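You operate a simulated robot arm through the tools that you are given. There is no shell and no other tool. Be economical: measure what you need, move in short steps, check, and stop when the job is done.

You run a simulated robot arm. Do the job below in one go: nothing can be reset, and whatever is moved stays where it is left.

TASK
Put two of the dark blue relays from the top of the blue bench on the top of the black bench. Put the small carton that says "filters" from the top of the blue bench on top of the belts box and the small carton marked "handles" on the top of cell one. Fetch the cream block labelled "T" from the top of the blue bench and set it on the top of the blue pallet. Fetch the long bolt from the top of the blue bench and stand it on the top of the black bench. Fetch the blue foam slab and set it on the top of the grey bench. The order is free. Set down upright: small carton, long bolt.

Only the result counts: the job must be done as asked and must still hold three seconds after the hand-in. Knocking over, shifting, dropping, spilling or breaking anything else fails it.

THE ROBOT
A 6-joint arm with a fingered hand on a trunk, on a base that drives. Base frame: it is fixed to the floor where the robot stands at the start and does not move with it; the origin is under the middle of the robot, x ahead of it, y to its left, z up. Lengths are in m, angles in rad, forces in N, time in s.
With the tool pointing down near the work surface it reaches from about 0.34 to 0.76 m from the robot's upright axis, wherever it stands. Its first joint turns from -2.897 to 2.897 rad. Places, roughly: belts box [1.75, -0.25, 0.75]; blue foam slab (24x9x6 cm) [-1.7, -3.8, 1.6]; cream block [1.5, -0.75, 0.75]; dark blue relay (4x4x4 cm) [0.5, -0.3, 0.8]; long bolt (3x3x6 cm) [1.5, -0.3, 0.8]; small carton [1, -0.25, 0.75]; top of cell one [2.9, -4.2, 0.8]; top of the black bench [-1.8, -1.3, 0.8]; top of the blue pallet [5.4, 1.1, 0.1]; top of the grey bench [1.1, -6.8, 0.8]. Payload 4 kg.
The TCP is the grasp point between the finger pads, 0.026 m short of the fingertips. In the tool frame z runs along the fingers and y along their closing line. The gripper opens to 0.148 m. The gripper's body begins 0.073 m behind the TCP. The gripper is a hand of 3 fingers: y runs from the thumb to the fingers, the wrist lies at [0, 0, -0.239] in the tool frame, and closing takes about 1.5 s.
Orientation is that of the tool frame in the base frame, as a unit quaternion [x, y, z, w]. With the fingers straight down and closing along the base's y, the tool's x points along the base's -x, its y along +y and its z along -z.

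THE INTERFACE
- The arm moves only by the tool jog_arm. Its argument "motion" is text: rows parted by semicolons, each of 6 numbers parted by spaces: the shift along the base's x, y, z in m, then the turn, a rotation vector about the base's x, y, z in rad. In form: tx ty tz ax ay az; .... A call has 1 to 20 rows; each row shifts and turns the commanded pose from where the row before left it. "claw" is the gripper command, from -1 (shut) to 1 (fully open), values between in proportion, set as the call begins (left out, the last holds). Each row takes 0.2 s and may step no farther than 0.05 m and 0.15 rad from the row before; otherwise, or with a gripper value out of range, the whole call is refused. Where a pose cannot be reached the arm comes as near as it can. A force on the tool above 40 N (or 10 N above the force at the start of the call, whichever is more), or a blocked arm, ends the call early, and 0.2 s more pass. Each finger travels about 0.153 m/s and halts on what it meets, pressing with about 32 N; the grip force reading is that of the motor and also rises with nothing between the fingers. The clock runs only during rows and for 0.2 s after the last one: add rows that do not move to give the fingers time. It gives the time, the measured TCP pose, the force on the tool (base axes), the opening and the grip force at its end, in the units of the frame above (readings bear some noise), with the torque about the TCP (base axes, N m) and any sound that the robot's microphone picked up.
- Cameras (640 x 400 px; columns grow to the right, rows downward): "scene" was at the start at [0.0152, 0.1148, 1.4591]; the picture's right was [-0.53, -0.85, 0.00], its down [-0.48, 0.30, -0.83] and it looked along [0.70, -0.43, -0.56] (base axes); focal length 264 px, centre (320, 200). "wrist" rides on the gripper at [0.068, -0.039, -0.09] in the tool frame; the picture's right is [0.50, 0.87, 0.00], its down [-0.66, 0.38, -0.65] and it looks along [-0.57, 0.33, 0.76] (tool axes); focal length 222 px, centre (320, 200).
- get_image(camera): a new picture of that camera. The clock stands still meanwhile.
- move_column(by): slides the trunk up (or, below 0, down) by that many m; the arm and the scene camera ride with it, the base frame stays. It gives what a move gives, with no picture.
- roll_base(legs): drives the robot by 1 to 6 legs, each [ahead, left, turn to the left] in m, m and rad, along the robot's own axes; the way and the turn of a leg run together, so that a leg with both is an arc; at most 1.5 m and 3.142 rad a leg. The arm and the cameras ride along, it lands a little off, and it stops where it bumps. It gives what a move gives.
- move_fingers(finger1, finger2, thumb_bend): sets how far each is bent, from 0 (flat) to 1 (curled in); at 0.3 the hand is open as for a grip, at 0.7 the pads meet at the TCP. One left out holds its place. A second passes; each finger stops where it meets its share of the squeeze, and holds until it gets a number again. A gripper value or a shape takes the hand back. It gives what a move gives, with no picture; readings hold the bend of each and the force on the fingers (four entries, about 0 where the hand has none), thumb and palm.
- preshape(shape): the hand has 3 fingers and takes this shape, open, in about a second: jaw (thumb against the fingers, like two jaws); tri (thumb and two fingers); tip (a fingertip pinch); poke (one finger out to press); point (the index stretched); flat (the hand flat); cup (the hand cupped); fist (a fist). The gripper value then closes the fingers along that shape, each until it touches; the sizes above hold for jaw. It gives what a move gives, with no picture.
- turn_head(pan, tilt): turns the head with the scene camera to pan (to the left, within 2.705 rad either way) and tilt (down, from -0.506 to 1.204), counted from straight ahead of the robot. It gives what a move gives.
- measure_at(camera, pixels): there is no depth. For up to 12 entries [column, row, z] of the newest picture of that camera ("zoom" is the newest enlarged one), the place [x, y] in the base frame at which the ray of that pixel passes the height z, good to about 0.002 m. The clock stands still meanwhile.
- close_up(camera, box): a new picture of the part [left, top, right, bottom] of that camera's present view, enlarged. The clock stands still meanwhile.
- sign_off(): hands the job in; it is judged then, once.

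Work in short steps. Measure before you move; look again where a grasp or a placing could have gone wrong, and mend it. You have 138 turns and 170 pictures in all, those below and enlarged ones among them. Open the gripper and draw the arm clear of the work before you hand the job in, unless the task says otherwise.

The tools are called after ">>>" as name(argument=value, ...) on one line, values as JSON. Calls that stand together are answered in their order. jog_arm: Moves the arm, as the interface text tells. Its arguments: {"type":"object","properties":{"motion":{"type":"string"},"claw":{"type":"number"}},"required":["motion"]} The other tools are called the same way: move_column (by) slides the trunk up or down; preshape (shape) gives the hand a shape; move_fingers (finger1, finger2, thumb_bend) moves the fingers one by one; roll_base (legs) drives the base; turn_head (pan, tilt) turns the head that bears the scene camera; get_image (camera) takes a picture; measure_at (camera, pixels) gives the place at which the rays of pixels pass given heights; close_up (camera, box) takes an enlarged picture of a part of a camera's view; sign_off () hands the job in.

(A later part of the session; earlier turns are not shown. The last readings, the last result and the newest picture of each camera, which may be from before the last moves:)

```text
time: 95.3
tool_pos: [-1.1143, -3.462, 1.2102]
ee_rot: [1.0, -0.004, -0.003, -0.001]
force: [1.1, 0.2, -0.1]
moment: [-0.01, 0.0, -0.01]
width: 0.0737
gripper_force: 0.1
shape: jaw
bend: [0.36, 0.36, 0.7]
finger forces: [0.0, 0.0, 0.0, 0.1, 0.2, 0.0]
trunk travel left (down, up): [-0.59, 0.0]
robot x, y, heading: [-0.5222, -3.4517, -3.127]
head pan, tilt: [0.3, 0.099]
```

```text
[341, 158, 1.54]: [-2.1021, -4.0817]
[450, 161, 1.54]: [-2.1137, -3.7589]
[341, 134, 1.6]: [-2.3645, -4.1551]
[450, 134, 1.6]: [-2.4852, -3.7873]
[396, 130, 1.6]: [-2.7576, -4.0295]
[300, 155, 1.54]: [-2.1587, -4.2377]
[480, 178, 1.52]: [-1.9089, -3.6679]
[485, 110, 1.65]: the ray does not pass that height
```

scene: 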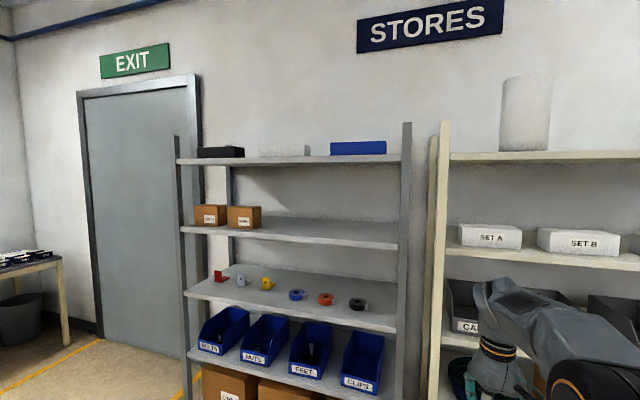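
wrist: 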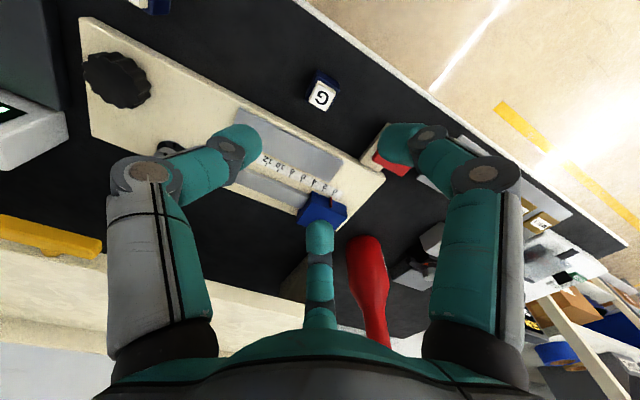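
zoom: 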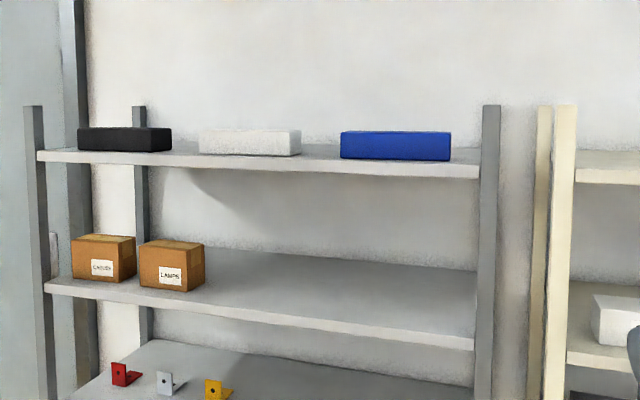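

Grazing view; scaling by the slab's known 0.24 m length puts its centre at about (-1.75,-3.83). I raise the hand to ≈1.76 here and turn it 90° so it closes along x, checking reach.

>>> jog_arm(motion="0 0 0.05 0 0 0; 0 0 0.05 0 0 0; 0 0 0.05 0 0 0; 0 0 0.05 0 0 0; 0 0 0.05 0 0 0; 0 0 0.05 0 0 0; 0 0 0.05 0 0 0; 0 0 0.05 0 0 0; 0 0 0.05 0 0 0; 0 0 0.05 0 0 0; 0 0 0.05 0 0 0; 0 0 0 0 0 0", claw=1)

>>> jog_arm(motion="0 0 0 0 0 0.143; 0 0 0 0 0 0.143; 0 0 0 0 0 0.143; 0 0 0 0 0 0.143; 0 0 0 0 0 0.143; 0 0 0 0 0 0.143; 0 0 0 0 0 0.143; 0 0 0 0 0 0.143; 0 0 0 0 0 0.143; 0 0 0 0 0 0.143; 0 0 0 0 0 0.143; 0 0 0 0 0 0", claw=1)

>>> get_image(camera="wrist")

```text
time: 97.9
tool_pos: [-1.0628, -3.4356, 1.4267]
ee_rot: [1.0, -0.004, -0.005, 0.0]
force: [0.7, -1.0, -0.5]
moment: [0.04, 0.0, 0.03]
width: 0.1481
gripper_force: 0.1
shape: jaw
bend: [0.3, 0.3, 0.3]
finger forces: [0.0, 0.0, 0.0, 0.1, 0.1, 0.1]
out of reach, approached as far as the arm can: row 4, 5, 6, 7, 8, 9, 10, 11
trunk travel left (down, up): [-0.59, 0.0]
robot x, y, heading: [-0.5223, -3.4479, -3.121]
head pan, tilt: [0.3, 0.099]
```

```text
time: 100.5
tool_pos: [-0.9402, -3.6428, 1.2197]
ee_rot: [0.716, 0.699, -0.006, -0.008]
force: [0.3, 0.0, -0.3]
moment: [0.02, 0.03, 0.0]
width: 0.148
gripper_force: 0.1
shape: jaw
bend: [0.3, 0.3, 0.3]
finger forces: [0.0, 0.1, 0.0, 0.0, 0.1, 0.0]
out of reach, approached as far as the arm can: row 1, 2, 3, 4, 5, 6, 7, 8, 9, 10, 11
trunk travel left (down, up): [-0.59, 0.0]
robot x, y, heading: [-0.5226, -3.4487, -3.123]
head pan, tilt: [0.3, 0.099]
```

```text
136 pictures are left
```

wrist: 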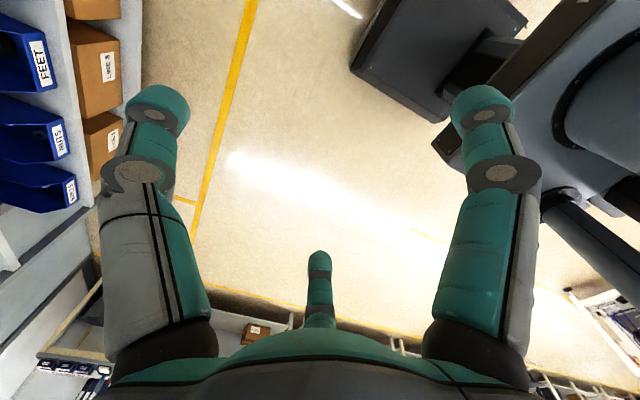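

Straight down the arm tops out near z≈1.43, so the slab needs a tilted tool: tool leaning sideways in the y–z plane with closing still along x. First I bring the commanded pose back into reach.

>>> jog_arm(motion="0 0 -0.05 0 0 0; 0 0 -0.05 0 0 0; 0 0 -0.05 0 0 0; 0 0 -0.05 0 0 0; 0 0 -0.05 0 0 0; 0 0 -0.05 0 0 0; 0 0 -0.05 0 0 0; 0 0 -0.05 0 0 0; 0 0 -0.05 0 0 0; 0 0 0 0 0 0", claw=1)

>>> roll_base(legs=[[0.3, 0.55, 0]])

>>> get_image(camera="scene")

```text
time: 102.7
tool_pos: [-0.9386, -3.6403, 0.7702]
ee_rot: [0.709, 0.705, -0.003, 0.002]
force: [-0.1, 0.1, -0.6]
moment: [-0.02, -0.01, 0.01]
width: 0.1477
gripper_force: 0.0
shape: jaw
bend: [0.3, 0.3, 0.3]
finger forces: [0.0, 0.1, 0.0, 0.0, 0.0, 0.0]
trunk travel left (down, up): [-0.59, 0.0]
robot x, y, heading: [-0.5212, -3.4532, -3.126]
head pan, tilt: [0.3, 0.099]
```

```text
time: 106.2
tool_pos: [-1.2339, -4.195, 0.7711]
ee_rot: [0.709, 0.705, -0.001, 0.002]
force: [-1.1, 0.0, 0.0]
moment: [0.02, 0.01, 0.02]
width: 0.1482
gripper_force: 0.1
shape: jaw
bend: [0.3, 0.3, 0.3]
finger forces: [0.0, 0.1, 0.1, 0.1, 0.0, 0.0]
trunk travel left (down, up): [-0.59, 0.0]
robot x, y, heading: [-0.8173, -4.003, -3.125]
head pan, tilt: [0.3, 0.099]
```

```text
135 pictures are left
```

scene: 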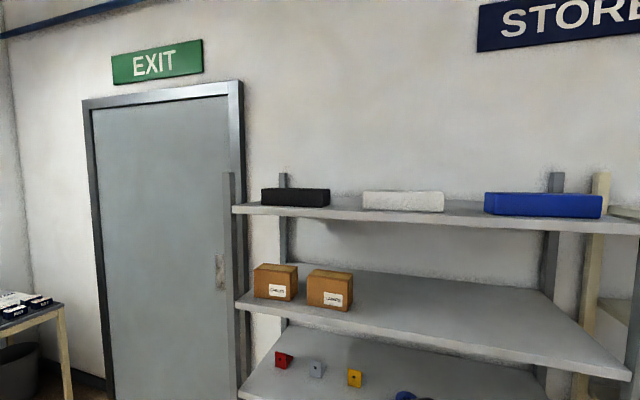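

The commanded pose follows the real one. Now I measure the slab's corners from this second viewpoint at two heights.

>>> measure_at(camera="scene", pixels=[[485, 214, 1.54], [485, 214, 1.56], [601, 219, 1.54], [601, 219, 1.56], [363, 209, 1.54], [444, 212, 1.54], [444, 212, 1.56], [640, 232, 1.54], [640, 232, 1.56], [235, 207, 1.54], [235, 207, 1.56]])

>>> close_up(camera="scene", box=[440, 150, 640, 275])

```text
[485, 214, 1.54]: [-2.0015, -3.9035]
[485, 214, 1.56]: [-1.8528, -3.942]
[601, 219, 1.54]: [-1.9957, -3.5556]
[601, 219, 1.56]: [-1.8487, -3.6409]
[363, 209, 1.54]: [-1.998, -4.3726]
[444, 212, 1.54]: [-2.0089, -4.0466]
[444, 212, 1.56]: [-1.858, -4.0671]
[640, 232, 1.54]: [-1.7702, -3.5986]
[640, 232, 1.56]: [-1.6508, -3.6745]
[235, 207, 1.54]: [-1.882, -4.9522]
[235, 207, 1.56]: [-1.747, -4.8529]
```

```text
3.20 times, centred on (540, 212) of scene
```

zoom: 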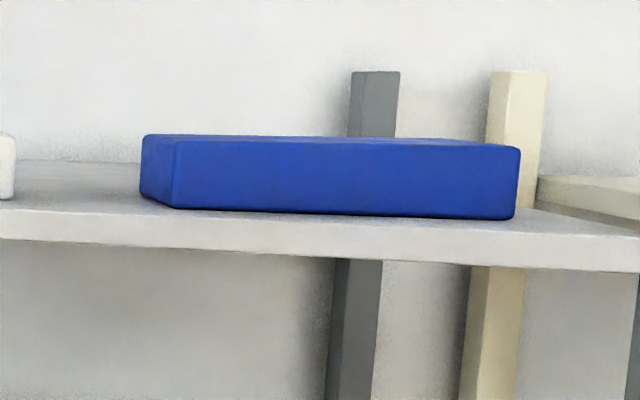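

Scaling to the true length gives shelf top z≈1.57, shelf front x≈-1.585, slab front x≈-1.75, y −3.93…−3.69. Plan: bring tool horizontal (pointing −x), drag the slab forward from the top by friction, then pinch it vertically at the overhang. First reorient the tool.

>>> jog_arm(motion="-0.015 0.03 0.035 0 0.143 0; -0.015 0.03 0.035 0 0.143 0; -0.015 0.03 0.035 0 0.143 0; -0.015 0.03 0.035 0 0.143 0; -0.015 0.03 0.035 0 0.143 0; -0.015 0.03 0.035 0 0.143 0; -0.015 0.03 0.035 0 0.143 0; -0.015 0.03 0.035 0 0.143 0; -0.015 0.03 0.035 0 0.143 0; -0.015 0.03 0.035 0 0.143 0; -0.015 0.03 0.035 0 0.141 0; 0 0 0 0 0 0", claw=1)

```text
time: 108.8
tool_pos: [-1.4232, -3.8623, 1.1548]
ee_rot: [-0.499, -0.499, 0.504, 0.498]
force: [0.0, 0.7, 0.2]
moment: [0.02, 0.0, 0.02]
width: 0.1482
gripper_force: 0.0
shape: jaw
bend: [0.3, 0.3, 0.3]
finger forces: [0.0, 0.0, 0.0, 0.1, 0.0, 0.0]
out of reach, approached as far as the arm can: row 5, 6, 7
trunk travel left (down, up): [-0.59, 0.0]
robot x, y, heading: [-0.8159, -4.006, -3.122]
head pan, tilt: [0.3, 0.099]
```

Tool is horizontal. I raise to z≈1.70 in front of the shelf and look with the wrist camera.

>>> jog_arm(motion="0 0 0.05 0 0 0; 0 0 0.05 0 0 0; 0 0 0.05 0 0 0; 0 0 0.05 0 0 0; 0 0 0.05 0 0 0; 0 0 0.05 0 0 0; 0 0 0.05 0 0 0; 0 0 0.05 0 0 0; 0 0 0.05 0 0 0; 0 0 0.05 0 0 0; 0 0 0.05 0 0 0; 0 0 0 0 0 0", claw=1)

>>> get_image(camera="wrist")

>>> get_image(camera="scene")

```text
time: 111.5
tool_pos: [-1.4247, -3.8658, 1.701]
ee_rot: [-0.5, -0.5, 0.503, 0.497]
force: [-0.3, -0.6, 0.1]
moment: [0.01, 0.01, 0.04]
width: 0.1481
gripper_force: 0.0
shape: jaw
bend: [0.3, 0.3, 0.3]
finger forces: [0.0, 0.0, 0.0, 0.0, 0.1, 0.1]
trunk travel left (down, up): [-0.59, 0.0]
robot x, y, heading: [-0.821, -4.0039, -3.126]
head pan, tilt: [0.3, 0.099]
```

```text
133 pictures are left
```

wrist: 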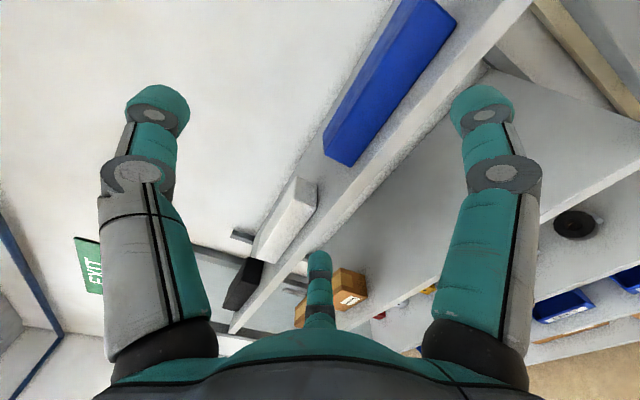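

```text
132 pictures are left
```

scene: 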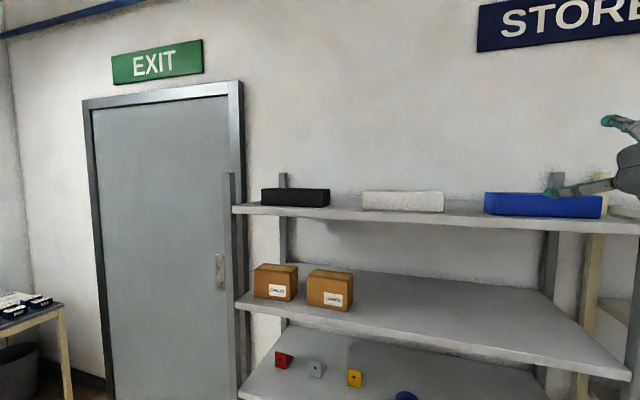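

Clear wrist view of slab and shelf edge; I zoom to measure.

>>> close_up(camera="wrist", box=[260, 0, 560, 188])

```text
2.13 times, centred on (410, 94) of wrist
```

zoom: 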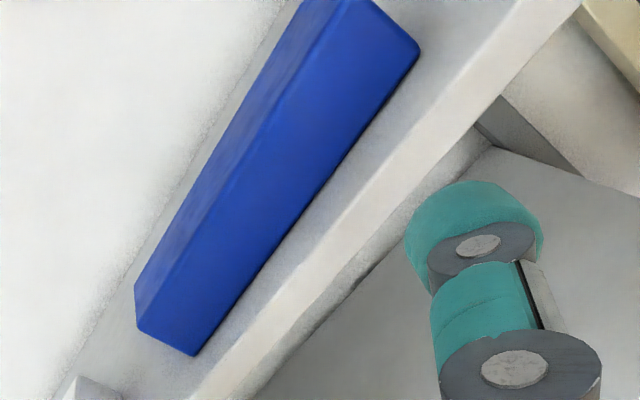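

>>> measure_at(camera="zoom", pixels=[[194, 356, 1.55], [194, 356, 1.57], [418, 55, 1.55], [418, 55, 1.57], [138, 325, 1.61], [138, 325, 1.63], [135, 290, 1.63], [347, 212, 1.55], [347, 212, 1.57], [520, 8, 1.55], [520, 8, 1.57]])

```text
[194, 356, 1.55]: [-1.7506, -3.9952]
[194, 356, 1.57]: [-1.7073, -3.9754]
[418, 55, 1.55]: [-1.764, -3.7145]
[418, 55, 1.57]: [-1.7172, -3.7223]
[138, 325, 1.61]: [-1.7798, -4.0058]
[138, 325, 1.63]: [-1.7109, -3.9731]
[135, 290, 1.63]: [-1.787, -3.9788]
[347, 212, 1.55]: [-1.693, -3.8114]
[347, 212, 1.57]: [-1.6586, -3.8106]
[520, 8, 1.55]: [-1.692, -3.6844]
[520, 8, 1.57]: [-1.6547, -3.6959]
```

Shelf top ≈1.572, slab x −1.80…−1.71, y −3.97…−3.725, shelf front edge x≈-1.655. I close the hand, pitch it 0.6 rad down, and drive 0.2 m closer.

>>> jog_arm(motion="0 0 0.01 0 -0.15 0; 0 0 0.01 0 -0.15 0; 0 0 0.01 0 -0.15 0; 0 0.01 0.01 0 -0.15 0; 0 0 0 0 0 0; 0 0 0 0 0 0; 0 0 0 0 0 0; 0 0 0 0 0 0", claw=-1)

>>> roll_base(legs=[[0.2, 0, 0]])

>>> get_image(camera="wrist")

```text
time: 113.2
tool_pos: [-1.359, -3.8622, 1.653]
ee_rot: [0.627, 0.626, -0.332, -0.325]
force: [0.4, 0.6, 0.1]
moment: [-0.04, 0.0, -0.01]
width: 0.0
gripper_force: 32.2
shape: jaw
bend: [0.7, 0.7, 0.7]
finger forces: [0.0, 0.0, 0.1, 0.1, 0.1, 0.1]
out of reach, approached as far as the arm can: row 2, 3, 4
trunk travel left (down, up): [-0.59, 0.0]
robot x, y, heading: [-0.8166, -4.0007, -3.123]
head pan, tilt: [0.3, 0.099]
```

```text
time: 114.8
tool_pos: [-1.5606, -3.8665, 1.6524]
ee_rot: [0.626, 0.626, -0.332, -0.325]
force: [0.0, 0.5, -0.4]
moment: [-0.01, 0.01, 0.02]
width: 0.0
gripper_force: 32.2
shape: jaw
bend: [0.7, 0.7, 0.7]
finger forces: [0.0, 0.0, 0.0, 0.1, 0.1, 0.1]
trunk travel left (down, up): [-0.59, 0.0]
robot x, y, heading: [-1.0205, -4.0081, -3.122]
head pan, tilt: [0.3, 0.099]
```

```text
130 pictures are left
```

wrist: 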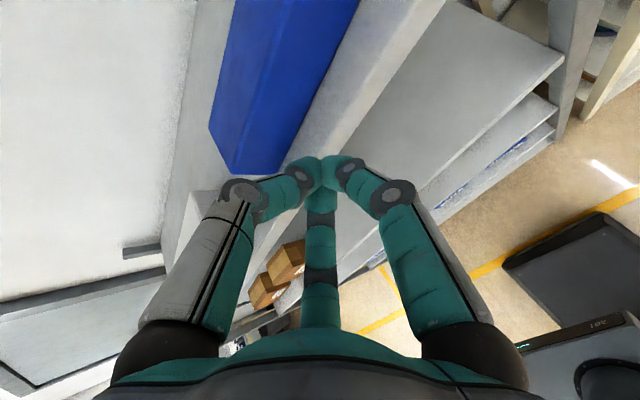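

I check how far the base front is from the shelf to see if I can come closer.

>>> measure_at(camera="wrist", pixels=[[505, 263, 0.1], [505, 263, 0.3], [590, 213, 0.1], [590, 213, 0.3], [470, 265, 0.0], [600, 210, 0.0]])

```text
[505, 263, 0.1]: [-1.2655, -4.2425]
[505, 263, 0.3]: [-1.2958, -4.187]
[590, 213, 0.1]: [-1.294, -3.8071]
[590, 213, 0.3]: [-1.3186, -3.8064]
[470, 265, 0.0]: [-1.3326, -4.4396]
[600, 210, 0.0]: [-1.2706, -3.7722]
```

Base front is only ≈0.26 m ahead of the axis, so I can go closer. I retract/raise the hand, then drive 0.22 m ahead.

>>> jog_arm(motion="0.03 0.005 0.01 0 0 0; 0.03 0.005 0.01 0 0 0; 0.03 0.005 0.01 0 0 0; 0.03 0 0.01 0 0 0; 0 0 0 0 0 0", claw=-1)

>>> roll_base(legs=[[0.22, 0.02, 0]])

>>> get_image(camera="wrist")

```text
time: 116.0
tool_pos: [-1.4392, -3.8523, 1.6927]
ee_rot: [0.625, 0.626, -0.332, -0.326]
force: [-0.1, -1.0, -0.1]
moment: [-0.01, -0.01, 0.01]
width: 0.0
gripper_force: 32.1
shape: jaw
bend: [0.7, 0.7, 0.7]
finger forces: [0.0, 0.0, 0.1, 0.0, 0.0, 0.1]
trunk travel left (down, up): [-0.59, 0.0]
robot x, y, heading: [-1.0199, -4.0114, -3.124]
head pan, tilt: [0.3, 0.099]
```

```text
time: 117.7
tool_pos: [-1.6581, -3.8762, 1.6933]
ee_rot: [0.626, 0.626, -0.332, -0.325]
force: [-0.2, -0.6, -0.4]
moment: [-0.01, -0.03, -0.01]
width: 0.0003
gripper_force: 32.6
shape: jaw
bend: [0.7, 0.7, 0.7]
finger forces: [0.0, 0.0, 0.1, 0.0, 0.1, 0.1]
trunk travel left (down, up): [-0.59, 0.0]
robot x, y, heading: [-1.235, -4.0317, -3.123]
head pan, tilt: [0.3, 0.099]
```

```text
129 pictures are left
```

wrist: 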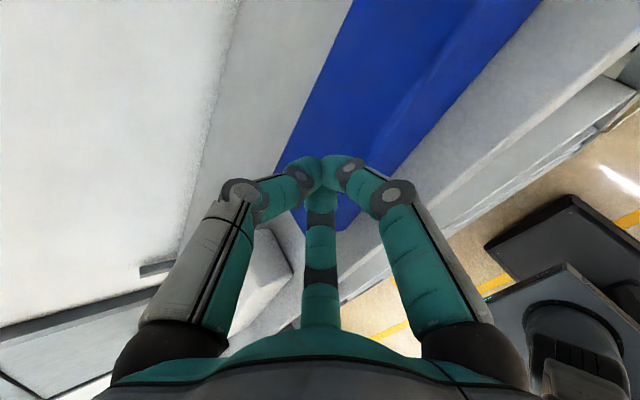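

I move over the slab's middle and lower gently until contact.

>>> jog_arm(motion="-0.03 0.014 0 0 0 0; -0.03 0.014 0 0 0 0; -0.025 0 0 0 0 0; 0 0 -0.01 0 0 0; 0 0 -0.01 0 0 0; 0 0 -0.005 0 0 0; 0 0 0 0 0 0", claw=-1)

>>> get_image(camera="wrist")

>>> get_image(camera="scene")

```text
time: 118.9
tool_pos: [-1.7263, -3.8406, 1.6543]
ee_rot: [0.621, 0.623, -0.339, -0.334]
force: [1.6, 2.7, 24.1]
moment: [0.04, 0.44, 0.0]
width: 0.0001
gripper_force: 31.8
shape: jaw
bend: [0.7, 0.7, 0.7]
finger forces: [0.0, 0.1, 0.0, 0.0, 0.1, 0.0]
out of reach, approached as far as the arm can: row 1, 2, 3
trunk travel left (down, up): [-0.59, 0.0]
robot x, y, heading: [-1.2343, -4.0328, -3.121]
head pan, tilt: [0.3, 0.099]
stopped in row 5: the force on the tool passed its limit at 46 N (the readings are from after the stop); the commanded pose is now the measured one
```

```text
128 pictures are left
```

wrist: 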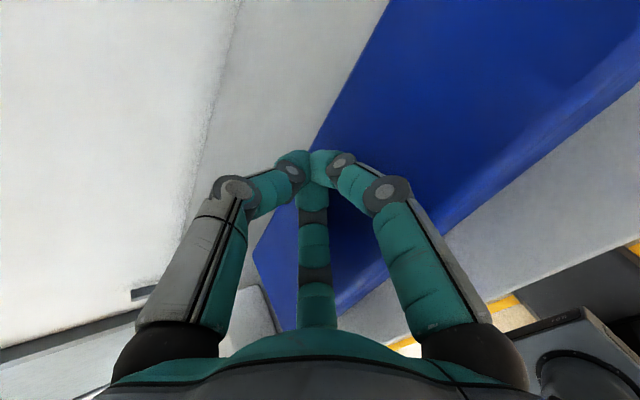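

```text
127 pictures are left
```

scene: 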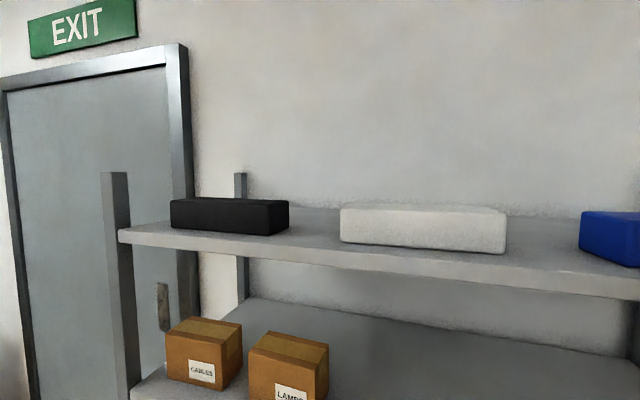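

Contact, 24 N down. I drag the slab 0.08 m toward the shelf front.

>>> jog_arm(motion="0.01 0 0 0 0 0; 0.01 0 0 0 0 0; 0.01 0 0 0 0 0; 0.01 0 0 0 0 0; 0.01 0 0 0 0 0; 0.01 0 0 0 0 0; 0 0 0 0 0 0", claw=-1)

>>> get_image(camera="wrist")

```text
time: 120.2
tool_pos: [-1.6762, -3.8413, 1.6554]
ee_rot: [0.62, 0.622, -0.341, -0.335]
force: [-1.3, 1.3, 18.4]
moment: [0.03, 0.36, -0.01]
width: 0.0
gripper_force: 31.9
shape: jaw
bend: [0.7, 0.7, 0.7]
finger forces: [0.1, 0.0, 0.0, 0.0, 0.1, 0.0]
trunk travel left (down, up): [-0.59, 0.0]
robot x, y, heading: [-1.239, -4.0269, -3.121]
head pan, tilt: [0.3, 0.099]
stopped in row 6: the force on the tool passed its limit at 41 N (the readings are from after the stop); the commanded pose is now the measured one
```

```text
126 pictures are left
```

wrist: 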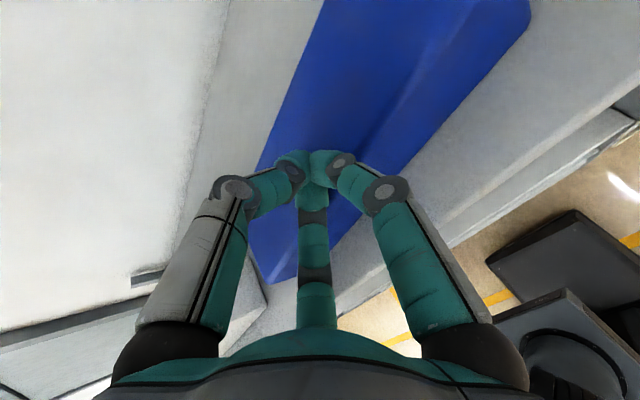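

The tips slid over the slab instead of moving it. A hook from behind is needed, so I check the room behind the slab.

>>> measure_at(camera="wrist", pixels=[[225, 30, 1.572], [205, 110, 1.572], [300, 60, 1.632], [280, 110, 1.632], [525, 25, 1.632], [530, 5, 1.572], [470, 215, 1.572], [620, 90, 1.572]])

>>> close_up(camera="wrist", box=[160, 0, 480, 200])

```text
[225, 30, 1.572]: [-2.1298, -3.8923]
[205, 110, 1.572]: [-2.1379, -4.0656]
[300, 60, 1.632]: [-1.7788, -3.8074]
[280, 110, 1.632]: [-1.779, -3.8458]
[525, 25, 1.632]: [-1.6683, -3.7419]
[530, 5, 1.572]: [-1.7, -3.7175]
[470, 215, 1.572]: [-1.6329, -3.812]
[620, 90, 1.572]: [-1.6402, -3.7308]
```

```text
2.00 times, centred on (320, 100) of wrist
```

zoom: 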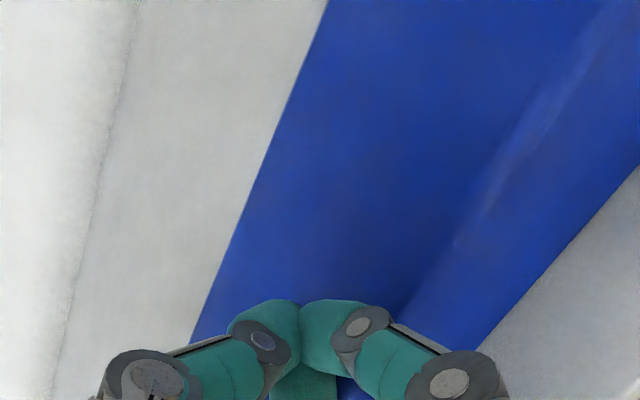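

There is ample room behind (wall at ≈-2.13); slab back is at x≈-1.785. I'll hook with the thumb from behind: retract up, curl the two fingers, and steepen the pitch.

>>> jog_arm(motion="0.01 0 0.03 0 0 0; 0.04 0 0.02 0 0 0; 0.04 0 0 0 -0.1 0; 0.02 0 0 0 -0.1 0; 0 0 0 0 0 0", claw=-1)

>>> move_fingers(finger1=1, finger2=1, thumb_bend=0.65)

>>> roll_base(legs=[[0.05, -0.16, 0]])

>>> get_image(camera="wrist")

>>> turn_head(pan=-0.1, tilt=0.2)

>>> get_image(camera="scene")

```text
time: 121.4
tool_pos: [-1.5887, -3.7935, 1.6576]
ee_rot: [0.646, 0.645, -0.291, -0.287]
force: [-0.2, -0.1, -1.1]
moment: [-0.04, 0.01, 0.05]
width: 0.0
gripper_force: 32.0
shape: jaw
bend: [0.7, 0.7, 0.7]
finger forces: [0.1, 0.1, 0.0, 0.0, 0.1, 0.1]
out of reach, approached as far as the arm can: row 2, 3, 4
trunk travel left (down, up): [-0.59, 0.0]
robot x, y, heading: [-1.2353, -4.0299, -3.119]
head pan, tilt: [0.3, 0.099]
```

```text
time: 122.4
tool_pos: [-1.5885, -3.7946, 1.6571]
ee_rot: [0.646, 0.645, -0.29, -0.287]
force: [0.6, -0.1, -1.7]
moment: [0.01, -0.01, 0.01]
width: 0.0011
gripper_force: 0.0
shape: fingers
bend: [0.75, 0.75, 0.65]
finger forces: [0.0, 0.0, 0.0, 0.0, 0.0, 0.1]
trunk travel left (down, up): [-0.59, 0.0]
robot x, y, heading: [-1.2354, -4.03, -3.122]
head pan, tilt: [0.3, 0.099]
```

```text
time: 123.8
tool_pos: [-1.6321, -3.6687, 1.6604]
ee_rot: [0.639, 0.649, -0.293, -0.29]
force: [2.9, -7.6, -2.8]
moment: [0.14, 0.04, 0.1]
width: 0.0112
gripper_force: 3.5
shape: fingers
bend: [0.82, 0.81, 0.65]
finger forces: [0.0, 0.1, 0.1, 0.0, 5.8, 0.1]
trunk travel left (down, up): [-0.59, 0.0]
robot x, y, heading: [-1.2817, -3.8999, -3.124]
head pan, tilt: [0.3, 0.099]
stopped in leg 1: the force on the tool passed its limit at 57 N (the readings are from after the stop); the commanded pose is now the measured one
```

```text
124 pictures are left
```

wrist: 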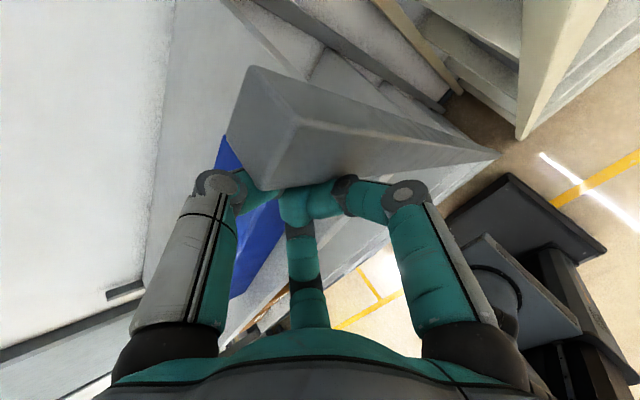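

```text
time: 124.6
tool_pos: [-1.6327, -3.668, 1.6598]
ee_rot: [0.639, 0.649, -0.294, -0.291]
force: [3.2, -8.8, -1.7]
moment: [0.21, 0.02, 0.11]
width: 0.0119
gripper_force: 3.5
shape: fingers
bend: [0.82, 0.82, 0.65]
finger forces: [0.0, 0.0, 0.0, 0.0, 7.9, 0.0]
trunk travel left (down, up): [-0.59, 0.0]
robot x, y, heading: [-1.282, -3.8994, -3.12]
head pan, tilt: [-0.099, 0.201]
```

```text
123 pictures are left
```

scene: 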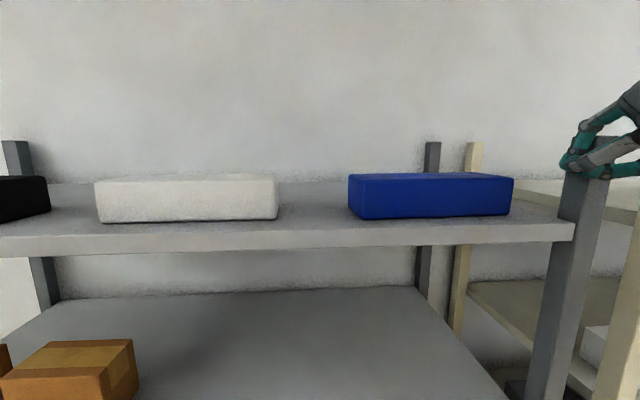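

The hand touched the shelf's post; nothing moved. I shift the base left 0.08 away and set the fingers in proper order.

>>> roll_base(legs=[[0, 0.08, 0]])

>>> move_fingers(thumb_bend=0.2)

>>> move_fingers(finger1=1, finger2=1)

>>> move_fingers(thumb_bend=0.7)

>>> get_image(camera="wrist")

>>> get_image(camera="scene")

```text
time: 125.7
tool_pos: [-1.6299, -3.7486, 1.6597]
ee_rot: [0.639, 0.648, -0.294, -0.291]
force: [-0.5, 0.0, -0.3]
moment: [0.0, -0.01, -0.02]
width: 0.0257
gripper_force: 0.1
shape: fingers
bend: [0.92, 1.0, 0.65]
finger forces: [0.0, 0.0, 0.0, 0.0, 0.0, 0.0]
trunk travel left (down, up): [-0.59, 0.0]
robot x, y, heading: [-1.2811, -3.9797, -3.125]
head pan, tilt: [-0.099, 0.201]
```

```text
time: 126.7
tool_pos: [-1.6305, -3.7444, 1.6595]
ee_rot: [0.64, 0.648, -0.294, -0.29]
force: [0.5, 0.3, 0.9]
moment: [0.02, -0.01, 0.01]
width: 0.0759
gripper_force: 0.0
shape: fingers
bend: [0.92, 1.0, 0.2]
finger forces: [0.1, 0.0, 0.1, 0.0, 0.1, 0.1]
trunk travel left (down, up): [-0.59, 0.0]
robot x, y, heading: [-1.2792, -3.975, -3.123]
head pan, tilt: [-0.099, 0.201]
```

```text
time: 127.7
tool_pos: [-1.6307, -3.7454, 1.6598]
ee_rot: [0.64, 0.648, -0.294, -0.29]
force: [1.0, -0.2, -0.4]
moment: [0.02, 0.0, -0.04]
width: 0.0757
gripper_force: 0.1
shape: fingers
bend: [0.92, 1.0, 0.2]
finger forces: [0.1, 0.0, 0.0, 0.0, 0.0, 0.0]
trunk travel left (down, up): [-0.59, 0.0]
robot x, y, heading: [-1.2801, -3.9794, -3.121]
head pan, tilt: [-0.099, 0.201]
```

```text
time: 128.7
tool_pos: [-1.6305, -3.7449, 1.6594]
ee_rot: [0.64, 0.648, -0.294, -0.29]
force: [0.2, -0.2, 0.7]
moment: [0.0, 0.0, 0.03]
width: 0.0221
gripper_force: 0.1
shape: fingers
bend: [0.92, 1.0, 0.7]
finger forces: [0.1, 0.0, 0.0, 0.0, 0.0, 0.0]
trunk travel left (down, up): [-0.59, 0.0]
robot x, y, heading: [-1.2789, -3.9778, -3.119]
head pan, tilt: [-0.099, 0.201]
```

```text
122 pictures are left
```

wrist: 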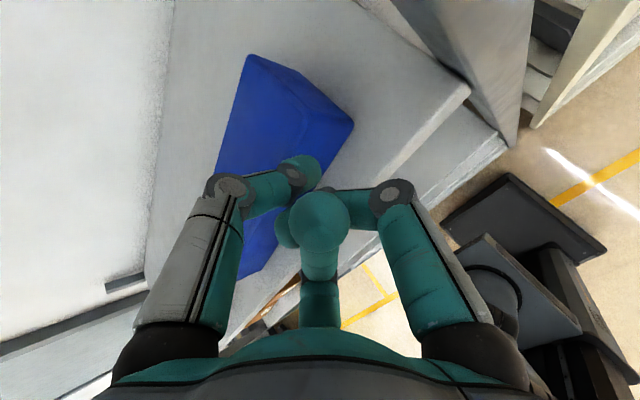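

```text
121 pictures are left
```

scene: 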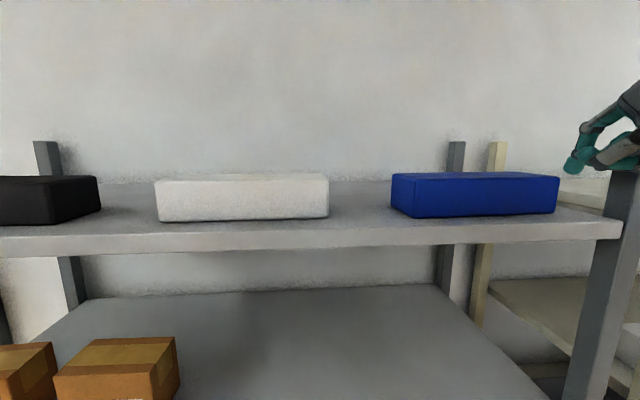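

Now a thumb hook is formed. I centre on y=-3.85 with flatter pitch, and pass over the slab.

>>> jog_arm(motion="0 -0.035 0 0 0.07 0; 0 -0.035 0.003 0 0.07 0; 0 -0.035 0.006 0 0.06 0; -0.02 0 0.003 0 0.05 0; 0 0 0 0 0 0")

>>> get_image(camera="scene")

```text
time: 129.9
tool_pos: [-1.5928, -3.8404, 1.7401]
ee_rot: [0.599, 0.607, -0.371, -0.368]
force: [0.1, 0.4, 0.3]
moment: [0.0, 0.03, -0.02]
width: 0.0222
gripper_force: 0.0
shape: fingers
bend: [0.92, 1.0, 0.7]
finger forces: [0.0, 0.0, 0.0, 0.1, 0.0, 0.0]
out of reach, approached as far as the arm can: row 1, 2, 3, 4
trunk travel left (down, up): [-0.59, 0.0]
robot x, y, heading: [-1.2796, -3.9814, -3.122]
head pan, tilt: [-0.099, 0.201]
```

```text
120 pictures are left
```

scene: 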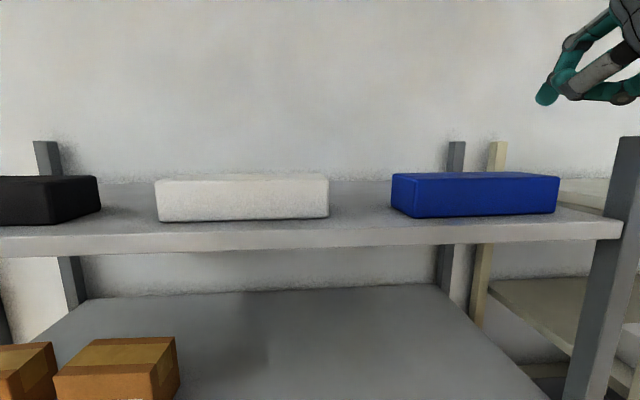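

Hand is at z 1.74, α≈27°. I extend back over the slab to x≈-1.81.

>>> jog_arm(motion="-0.042 -0.002 -0.012 0 0 0; -0.042 -0.002 -0.012 0 0 0; -0.042 -0.002 -0.012 0 0 0; -0.042 0 -0.012 0 0 0; -0.042 0 -0.012 0 0 0; 0 0 0 0 0 0")

>>> get_image(camera="wrist")

>>> get_image(camera="scene")

```text
time: 131.3
tool_pos: [-1.8082, -3.8424, 1.6964]
ee_rot: [0.599, 0.606, -0.371, -0.369]
force: [0.6, -0.7, 0.1]
moment: [0.0, 0.01, 0.01]
width: 0.0221
gripper_force: 0.0
shape: fingers
bend: [0.92, 1.0, 0.7]
finger forces: [0.1, 0.1, 0.1, 0.0, 0.0, 0.0]
out of reach, approached as far as the arm can: row 1, 2
trunk travel left (down, up): [-0.59, 0.0]
robot x, y, heading: [-1.2819, -3.9778, -3.12]
head pan, tilt: [-0.099, 0.201]
```

```text
119 pictures are left
```

wrist: 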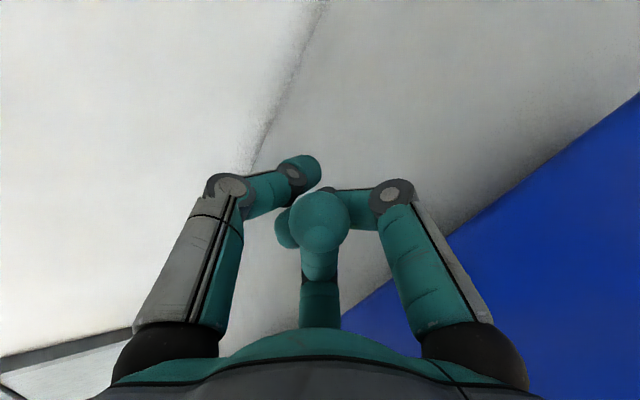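

```text
118 pictures are left
```

scene: 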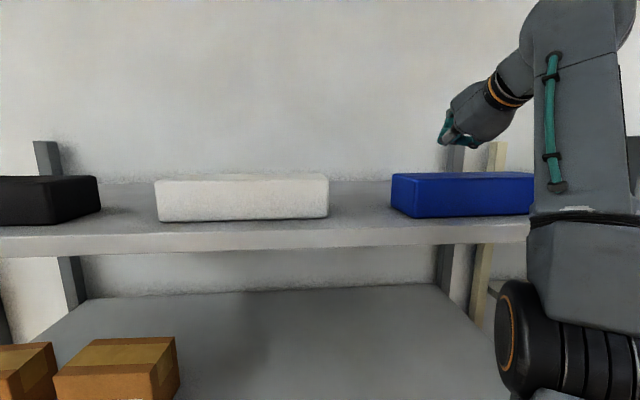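

The hand is behind the slab with clearance. I go a bit further back, then lower and steepen.

>>> jog_arm(motion="-0.03 0 0 0 0 0; -0.03 0 -0.01 0 0 0; 0 0 -0.02 0 -0.1 0; 0 0 -0.02 0 -0.1 0; 0 0 -0.02 0 -0.1 0; 0 0 0 0 0 0")

>>> get_image(camera="wrist")

>>> get_image(camera="scene")

```text
time: 132.4
tool_pos: [-1.8511, -3.8408, 1.6206]
ee_rot: [0.634, 0.644, -0.304, -0.302]
force: [-3.2, 0.7, 19.3]
moment: [-0.04, -1.81, 0.19]
width: 0.0223
gripper_force: 10.4
shape: fingers
bend: [0.93, 1.0, 0.7]
finger forces: [0.0, 0.1, 0.0, 0.0, 0.1, 19.8]
out of reach, approached as far as the arm can: row 1, 2, 3, 4, 5
trunk travel left (down, up): [-0.59, 0.0]
robot x, y, heading: [-1.2816, -3.9784, -3.124]
head pan, tilt: [-0.099, 0.201]
stopped in row 5: the force on the tool passed its limit at 60 N (the readings are from after the stop); the commanded pose is now the measured one
```

```text
117 pictures are left
```

wrist: 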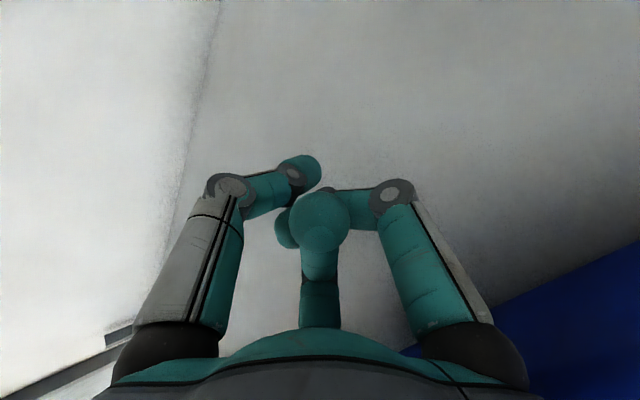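

```text
116 pictures are left
```

scene: 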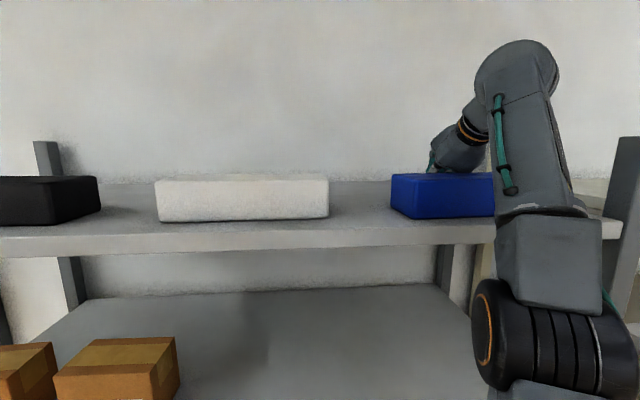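

The palm touched the slab top. I raise 8 mm and pull forward in small steps.

>>> jog_arm(motion="0 0 0.008 0 0 0; 0.015 0 0 0 0 0; 0.015 0 0 0 0 0; 0.015 0 0 0 0 0; 0.015 0 0 0 0 0; 0.015 0 0 0 0 0; 0 0 0 0 0 0")

>>> get_image(camera="wrist")

>>> get_image(camera="scene")

```text
time: 134.1
tool_pos: [-1.7763, -3.8419, 1.6212]
ee_rot: [0.634, 0.643, -0.303, -0.303]
force: [-5.1, 1.7, 18.3]
moment: [0.0, -1.87, 0.12]
width: 0.0224
gripper_force: 9.4
shape: fingers
bend: [0.93, 1.0, 0.7]
finger forces: [0.0, 0.0, 0.0, 0.0, 0.0, 19.2]
out of reach, approached as far as the arm can: row 1
trunk travel left (down, up): [-0.59, 0.0]
robot x, y, heading: [-1.28, -3.9802, -3.123]
head pan, tilt: [-0.099, 0.201]
stopped in row 7: the force on the tool passed its limit at 41 N (the readings are from after the stop); the commanded pose is now the measured one
```

```text
115 pictures are left
```

wrist: 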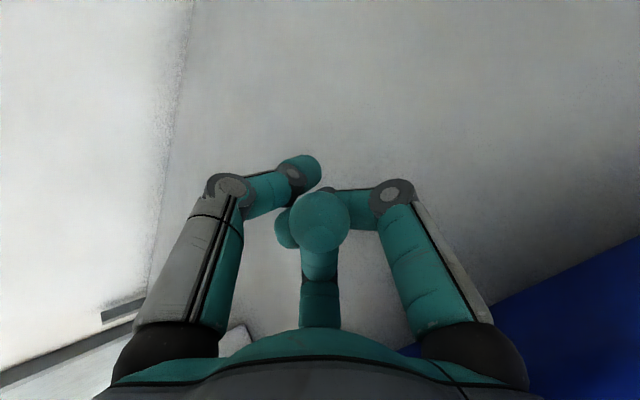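

```text
114 pictures are left
```

scene: 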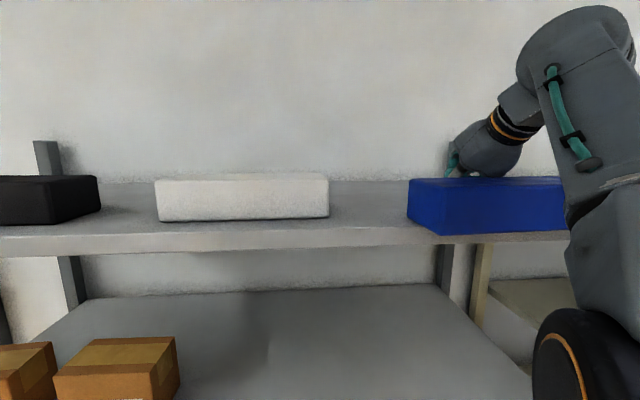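

The slab moved forward and seems to overhang. Measure its front edge and the shelf edge.

>>> measure_at(camera="scene", pixels=[[440, 235, 1.572], [564, 231, 1.572], [370, 227, 1.572], [200, 231, 1.572], [409, 215, 1.572]])

>>> close_up(camera="scene", box=[380, 160, 580, 260])

```text
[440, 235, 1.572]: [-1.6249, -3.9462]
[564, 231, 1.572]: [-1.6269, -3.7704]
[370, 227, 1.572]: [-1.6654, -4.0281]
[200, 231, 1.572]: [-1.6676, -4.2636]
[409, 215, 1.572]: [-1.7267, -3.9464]
```

```text
3.20 times, centred on (480, 210) of scene
```

zoom: 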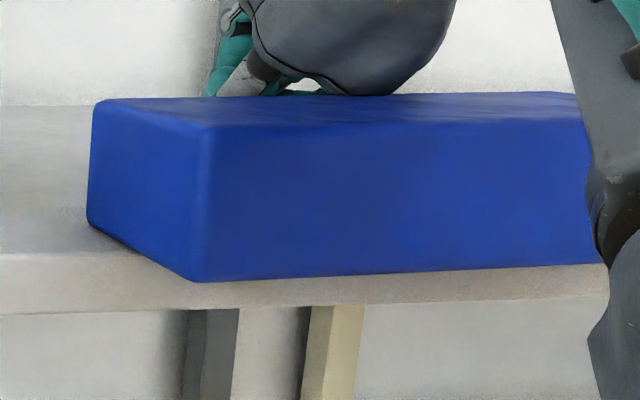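

I measure the overhang more precisely before letting go.

>>> measure_at(camera="zoom", pixels=[[197, 282, 1.572], [588, 264, 1.572], [10, 254, 1.572], [70, 253, 1.572], [130, 252, 1.572], [88, 222, 1.572], [93, 100, 1.632], [207, 128, 1.632], [580, 120, 1.632]])

```text
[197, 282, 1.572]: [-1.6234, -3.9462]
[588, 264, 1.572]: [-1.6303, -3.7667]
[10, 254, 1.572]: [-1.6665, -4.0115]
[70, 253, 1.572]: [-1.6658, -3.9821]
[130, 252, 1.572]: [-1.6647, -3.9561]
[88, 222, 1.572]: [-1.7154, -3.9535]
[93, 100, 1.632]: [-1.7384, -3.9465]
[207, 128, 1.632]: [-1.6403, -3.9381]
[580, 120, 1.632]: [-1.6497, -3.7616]
```

The slab centre is still ≈6 mm inside the shelf edge, overhang ≈4 cm. I ease back and lift the hand off carefully.

>>> jog_arm(motion="-0.01 0 0.003 0 0 0; 0 0 0.01 0 0 0; 0 0 0.01 0 0 0; 0 0 0.01 0 0 0; 0 0 0 0 0 0")

>>> get_image(camera="scene")

```text
time: 135.3
tool_pos: [-1.7859, -3.8404, 1.6525]
ee_rot: [0.635, 0.644, -0.302, -0.301]
force: [0.3, 0.1, -0.2]
moment: [0.0, 0.03, 0.02]
width: 0.0221
gripper_force: 0.1
shape: fingers
bend: [0.93, 1.0, 0.7]
finger forces: [0.0, 0.0, 0.2, 0.1, 0.1, 0.0]
trunk travel left (down, up): [-0.59, 0.0]
robot x, y, heading: [-1.2785, -3.976, -3.124]
head pan, tilt: [-0.099, 0.201]
```

```text
112 pictures are left
```

scene: 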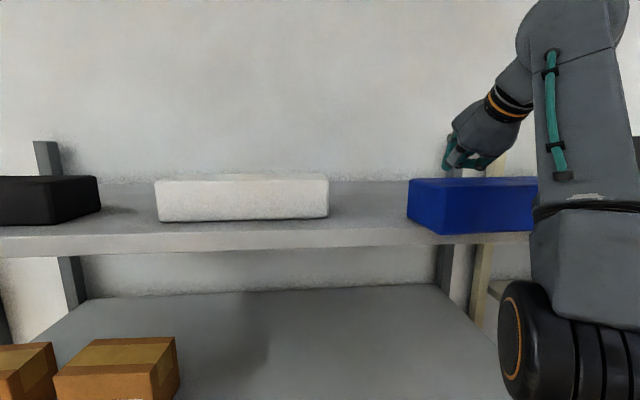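

The slab stays. I open the thumb, flatten and rise, then retract over it.

>>> move_fingers(thumb_bend=0.3)

>>> jog_arm(motion="0 0 0.012 0 0.06 0; 0 0 0.012 0 0.06 0; 0 0 0.012 0 0.06 0; 0 0 0.012 0 0.06 0; 0.04 0 0.01 0 0 0; 0.04 0 0.01 0 0 0; 0.04 0 0.01 0 0 0; 0.04 0 0.01 0 0 0; 0.03 0 0.01 0 0 0; 0 0 0 0 0 0")

>>> get_image(camera="scene")

```text
time: 136.3
tool_pos: [-1.7855, -3.8393, 1.651]
ee_rot: [0.634, 0.644, -0.302, -0.302]
force: [-0.5, -0.2, -0.2]
moment: [0.0, -0.02, -0.02]
width: 0.0673
gripper_force: 0.1
shape: fingers
bend: [0.93, 1.0, 0.3]
finger forces: [0.0, 0.1, 0.0, 0.0, 0.0, 0.0]
trunk travel left (down, up): [-0.59, 0.0]
robot x, y, heading: [-1.2789, -3.975, -3.124]
head pan, tilt: [-0.099, 0.201]
```

```text
time: 138.5
tool_pos: [-1.5975, -3.84, 1.7484]
ee_rot: [0.595, 0.603, -0.376, -0.376]
force: [0.0, 0.6, 0.2]
moment: [0.04, 0.02, 0.04]
width: 0.0674
gripper_force: 0.0
shape: fingers
bend: [0.93, 1.0, 0.3]
finger forces: [0.0, 0.0, 0.0, 0.0, 0.0, 0.1]
out of reach, approached as far as the arm can: row 9
trunk travel left (down, up): [-0.59, 0.0]
robot x, y, heading: [-1.2803, -3.9763, -3.116]
head pan, tilt: [-0.099, 0.201]
```

```text
111 pictures are left
```

scene: 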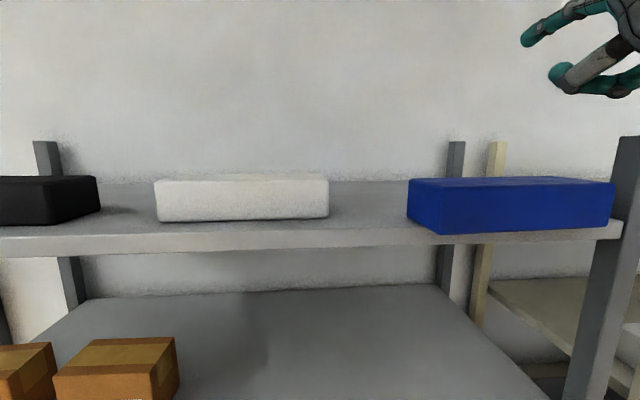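

I back off 0.33 m, level the tool and open fully for a vertical pinch from the front.

>>> roll_base(legs=[[-0.33, 0, 0]])

>>> jog_arm(motion="0 0 -0.03 0 0.12 0; 0 0 -0.03 0 0.12 0; 0 0 -0.03 0 0.12 0; 0 0 -0.03 0 0.1 0; 0 0.013 -0.02 0 0 0; 0 0 0 0 0 0; 0 0 0 0 0 0; 0 0 0 0 0 0", claw=1)

>>> get_image(camera="wrist")

>>> get_image(camera="scene")

```text
time: 140.7
tool_pos: [-1.2629, -3.836, 1.7484]
ee_rot: [0.595, 0.601, -0.376, -0.378]
force: [0.2, 0.4, 0.6]
moment: [0.01, 0.01, 0.01]
width: 0.0674
gripper_force: 0.0
shape: fingers
bend: [0.93, 1.0, 0.3]
finger forces: [0.0, 0.0, 0.1, 0.0, 0.0, 0.1]
trunk travel left (down, up): [-0.59, 0.0]
robot x, y, heading: [-0.9506, -3.9703, -3.127]
head pan, tilt: [-0.099, 0.201]
```

```text
time: 142.5
tool_pos: [-1.2642, -3.8185, 1.607]
ee_rot: [-0.493, -0.5, 0.502, 0.505]
force: [0.1, 0.7, 0.4]
moment: [-0.01, -0.01, 0.0]
width: 0.148
gripper_force: 0.1
shape: jaw
bend: [0.3, 0.3, 0.3]
finger forces: [0.1, 0.1, 0.0, 0.0, 0.0, 0.0]
trunk travel left (down, up): [-0.59, 0.0]
robot x, y, heading: [-0.9485, -3.9709, -3.128]
head pan, tilt: [-0.099, 0.201]
```

```text
110 pictures are left
```

wrist: 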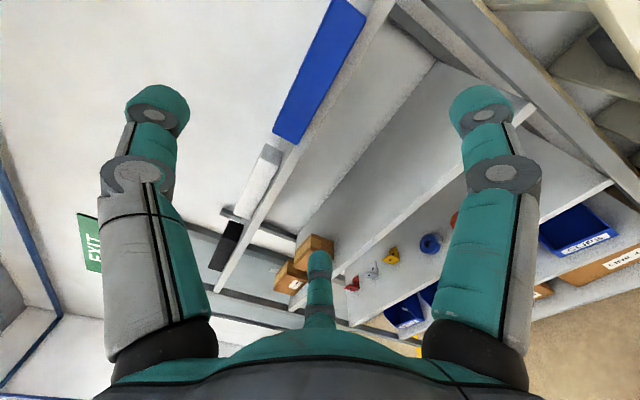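

```text
109 pictures are left
```

scene: 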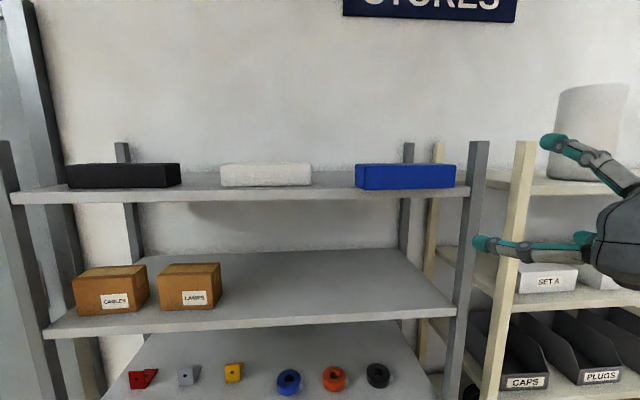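

Now extend toward the slab, stopping at x≈-1.54 to check alignment.

>>> jog_arm(motion="-0.046 -0.001 -0.001 0 0 0; -0.046 -0.001 -0.001 0 0 0; -0.046 -0.001 -0.001 0 0 0; -0.046 -0.001 -0.001 0 0 0; -0.046 -0.001 -0.001 0 0 0; -0.046 -0.001 0 0 0 0; 0 0 0 0 0 0", claw=1)

>>> get_image(camera="wrist")

>>> get_image(camera="scene")

```text
time: 143.1
tool_pos: [-1.2838, -3.7456, 1.6164]
ee_rot: [-0.549, -0.429, 0.419, 0.582]
force: [0.1, -0.8, -0.3]
moment: [-0.03, 0.02, 0.01]
width: 0.1481
gripper_force: 0.1
shape: jaw
bend: [0.3, 0.3, 0.3]
finger forces: [0.0, 0.0, 0.0, 0.1, 0.1, 0.0]
trunk travel left (down, up): [-0.59, 0.0]
robot x, y, heading: [-0.9509, -3.9715, -3.128]
head pan, tilt: [-0.099, 0.201]
stopped in row 2: the arm was blocked; the commanded pose is now the measured one
```

```text
108 pictures are left
```

wrist: 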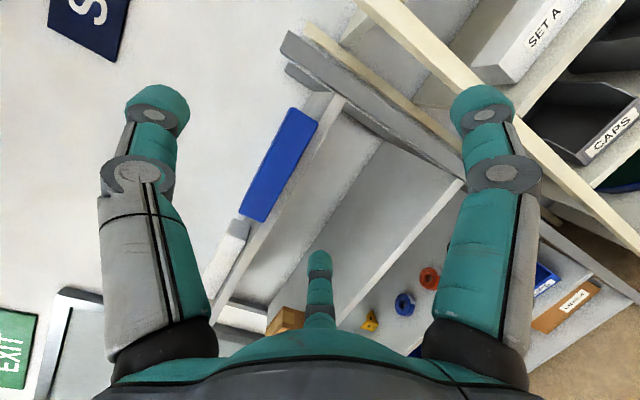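

```text
107 pictures are left
```

scene: 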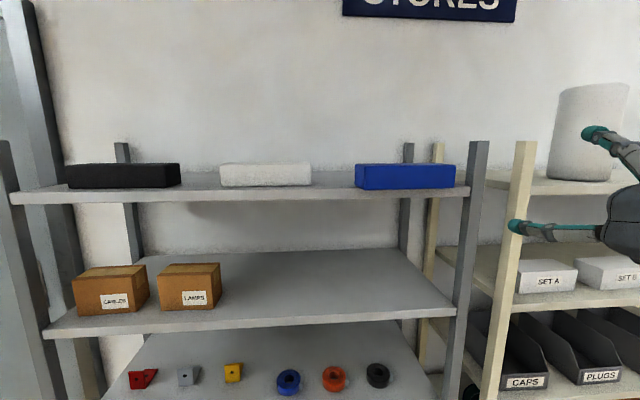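

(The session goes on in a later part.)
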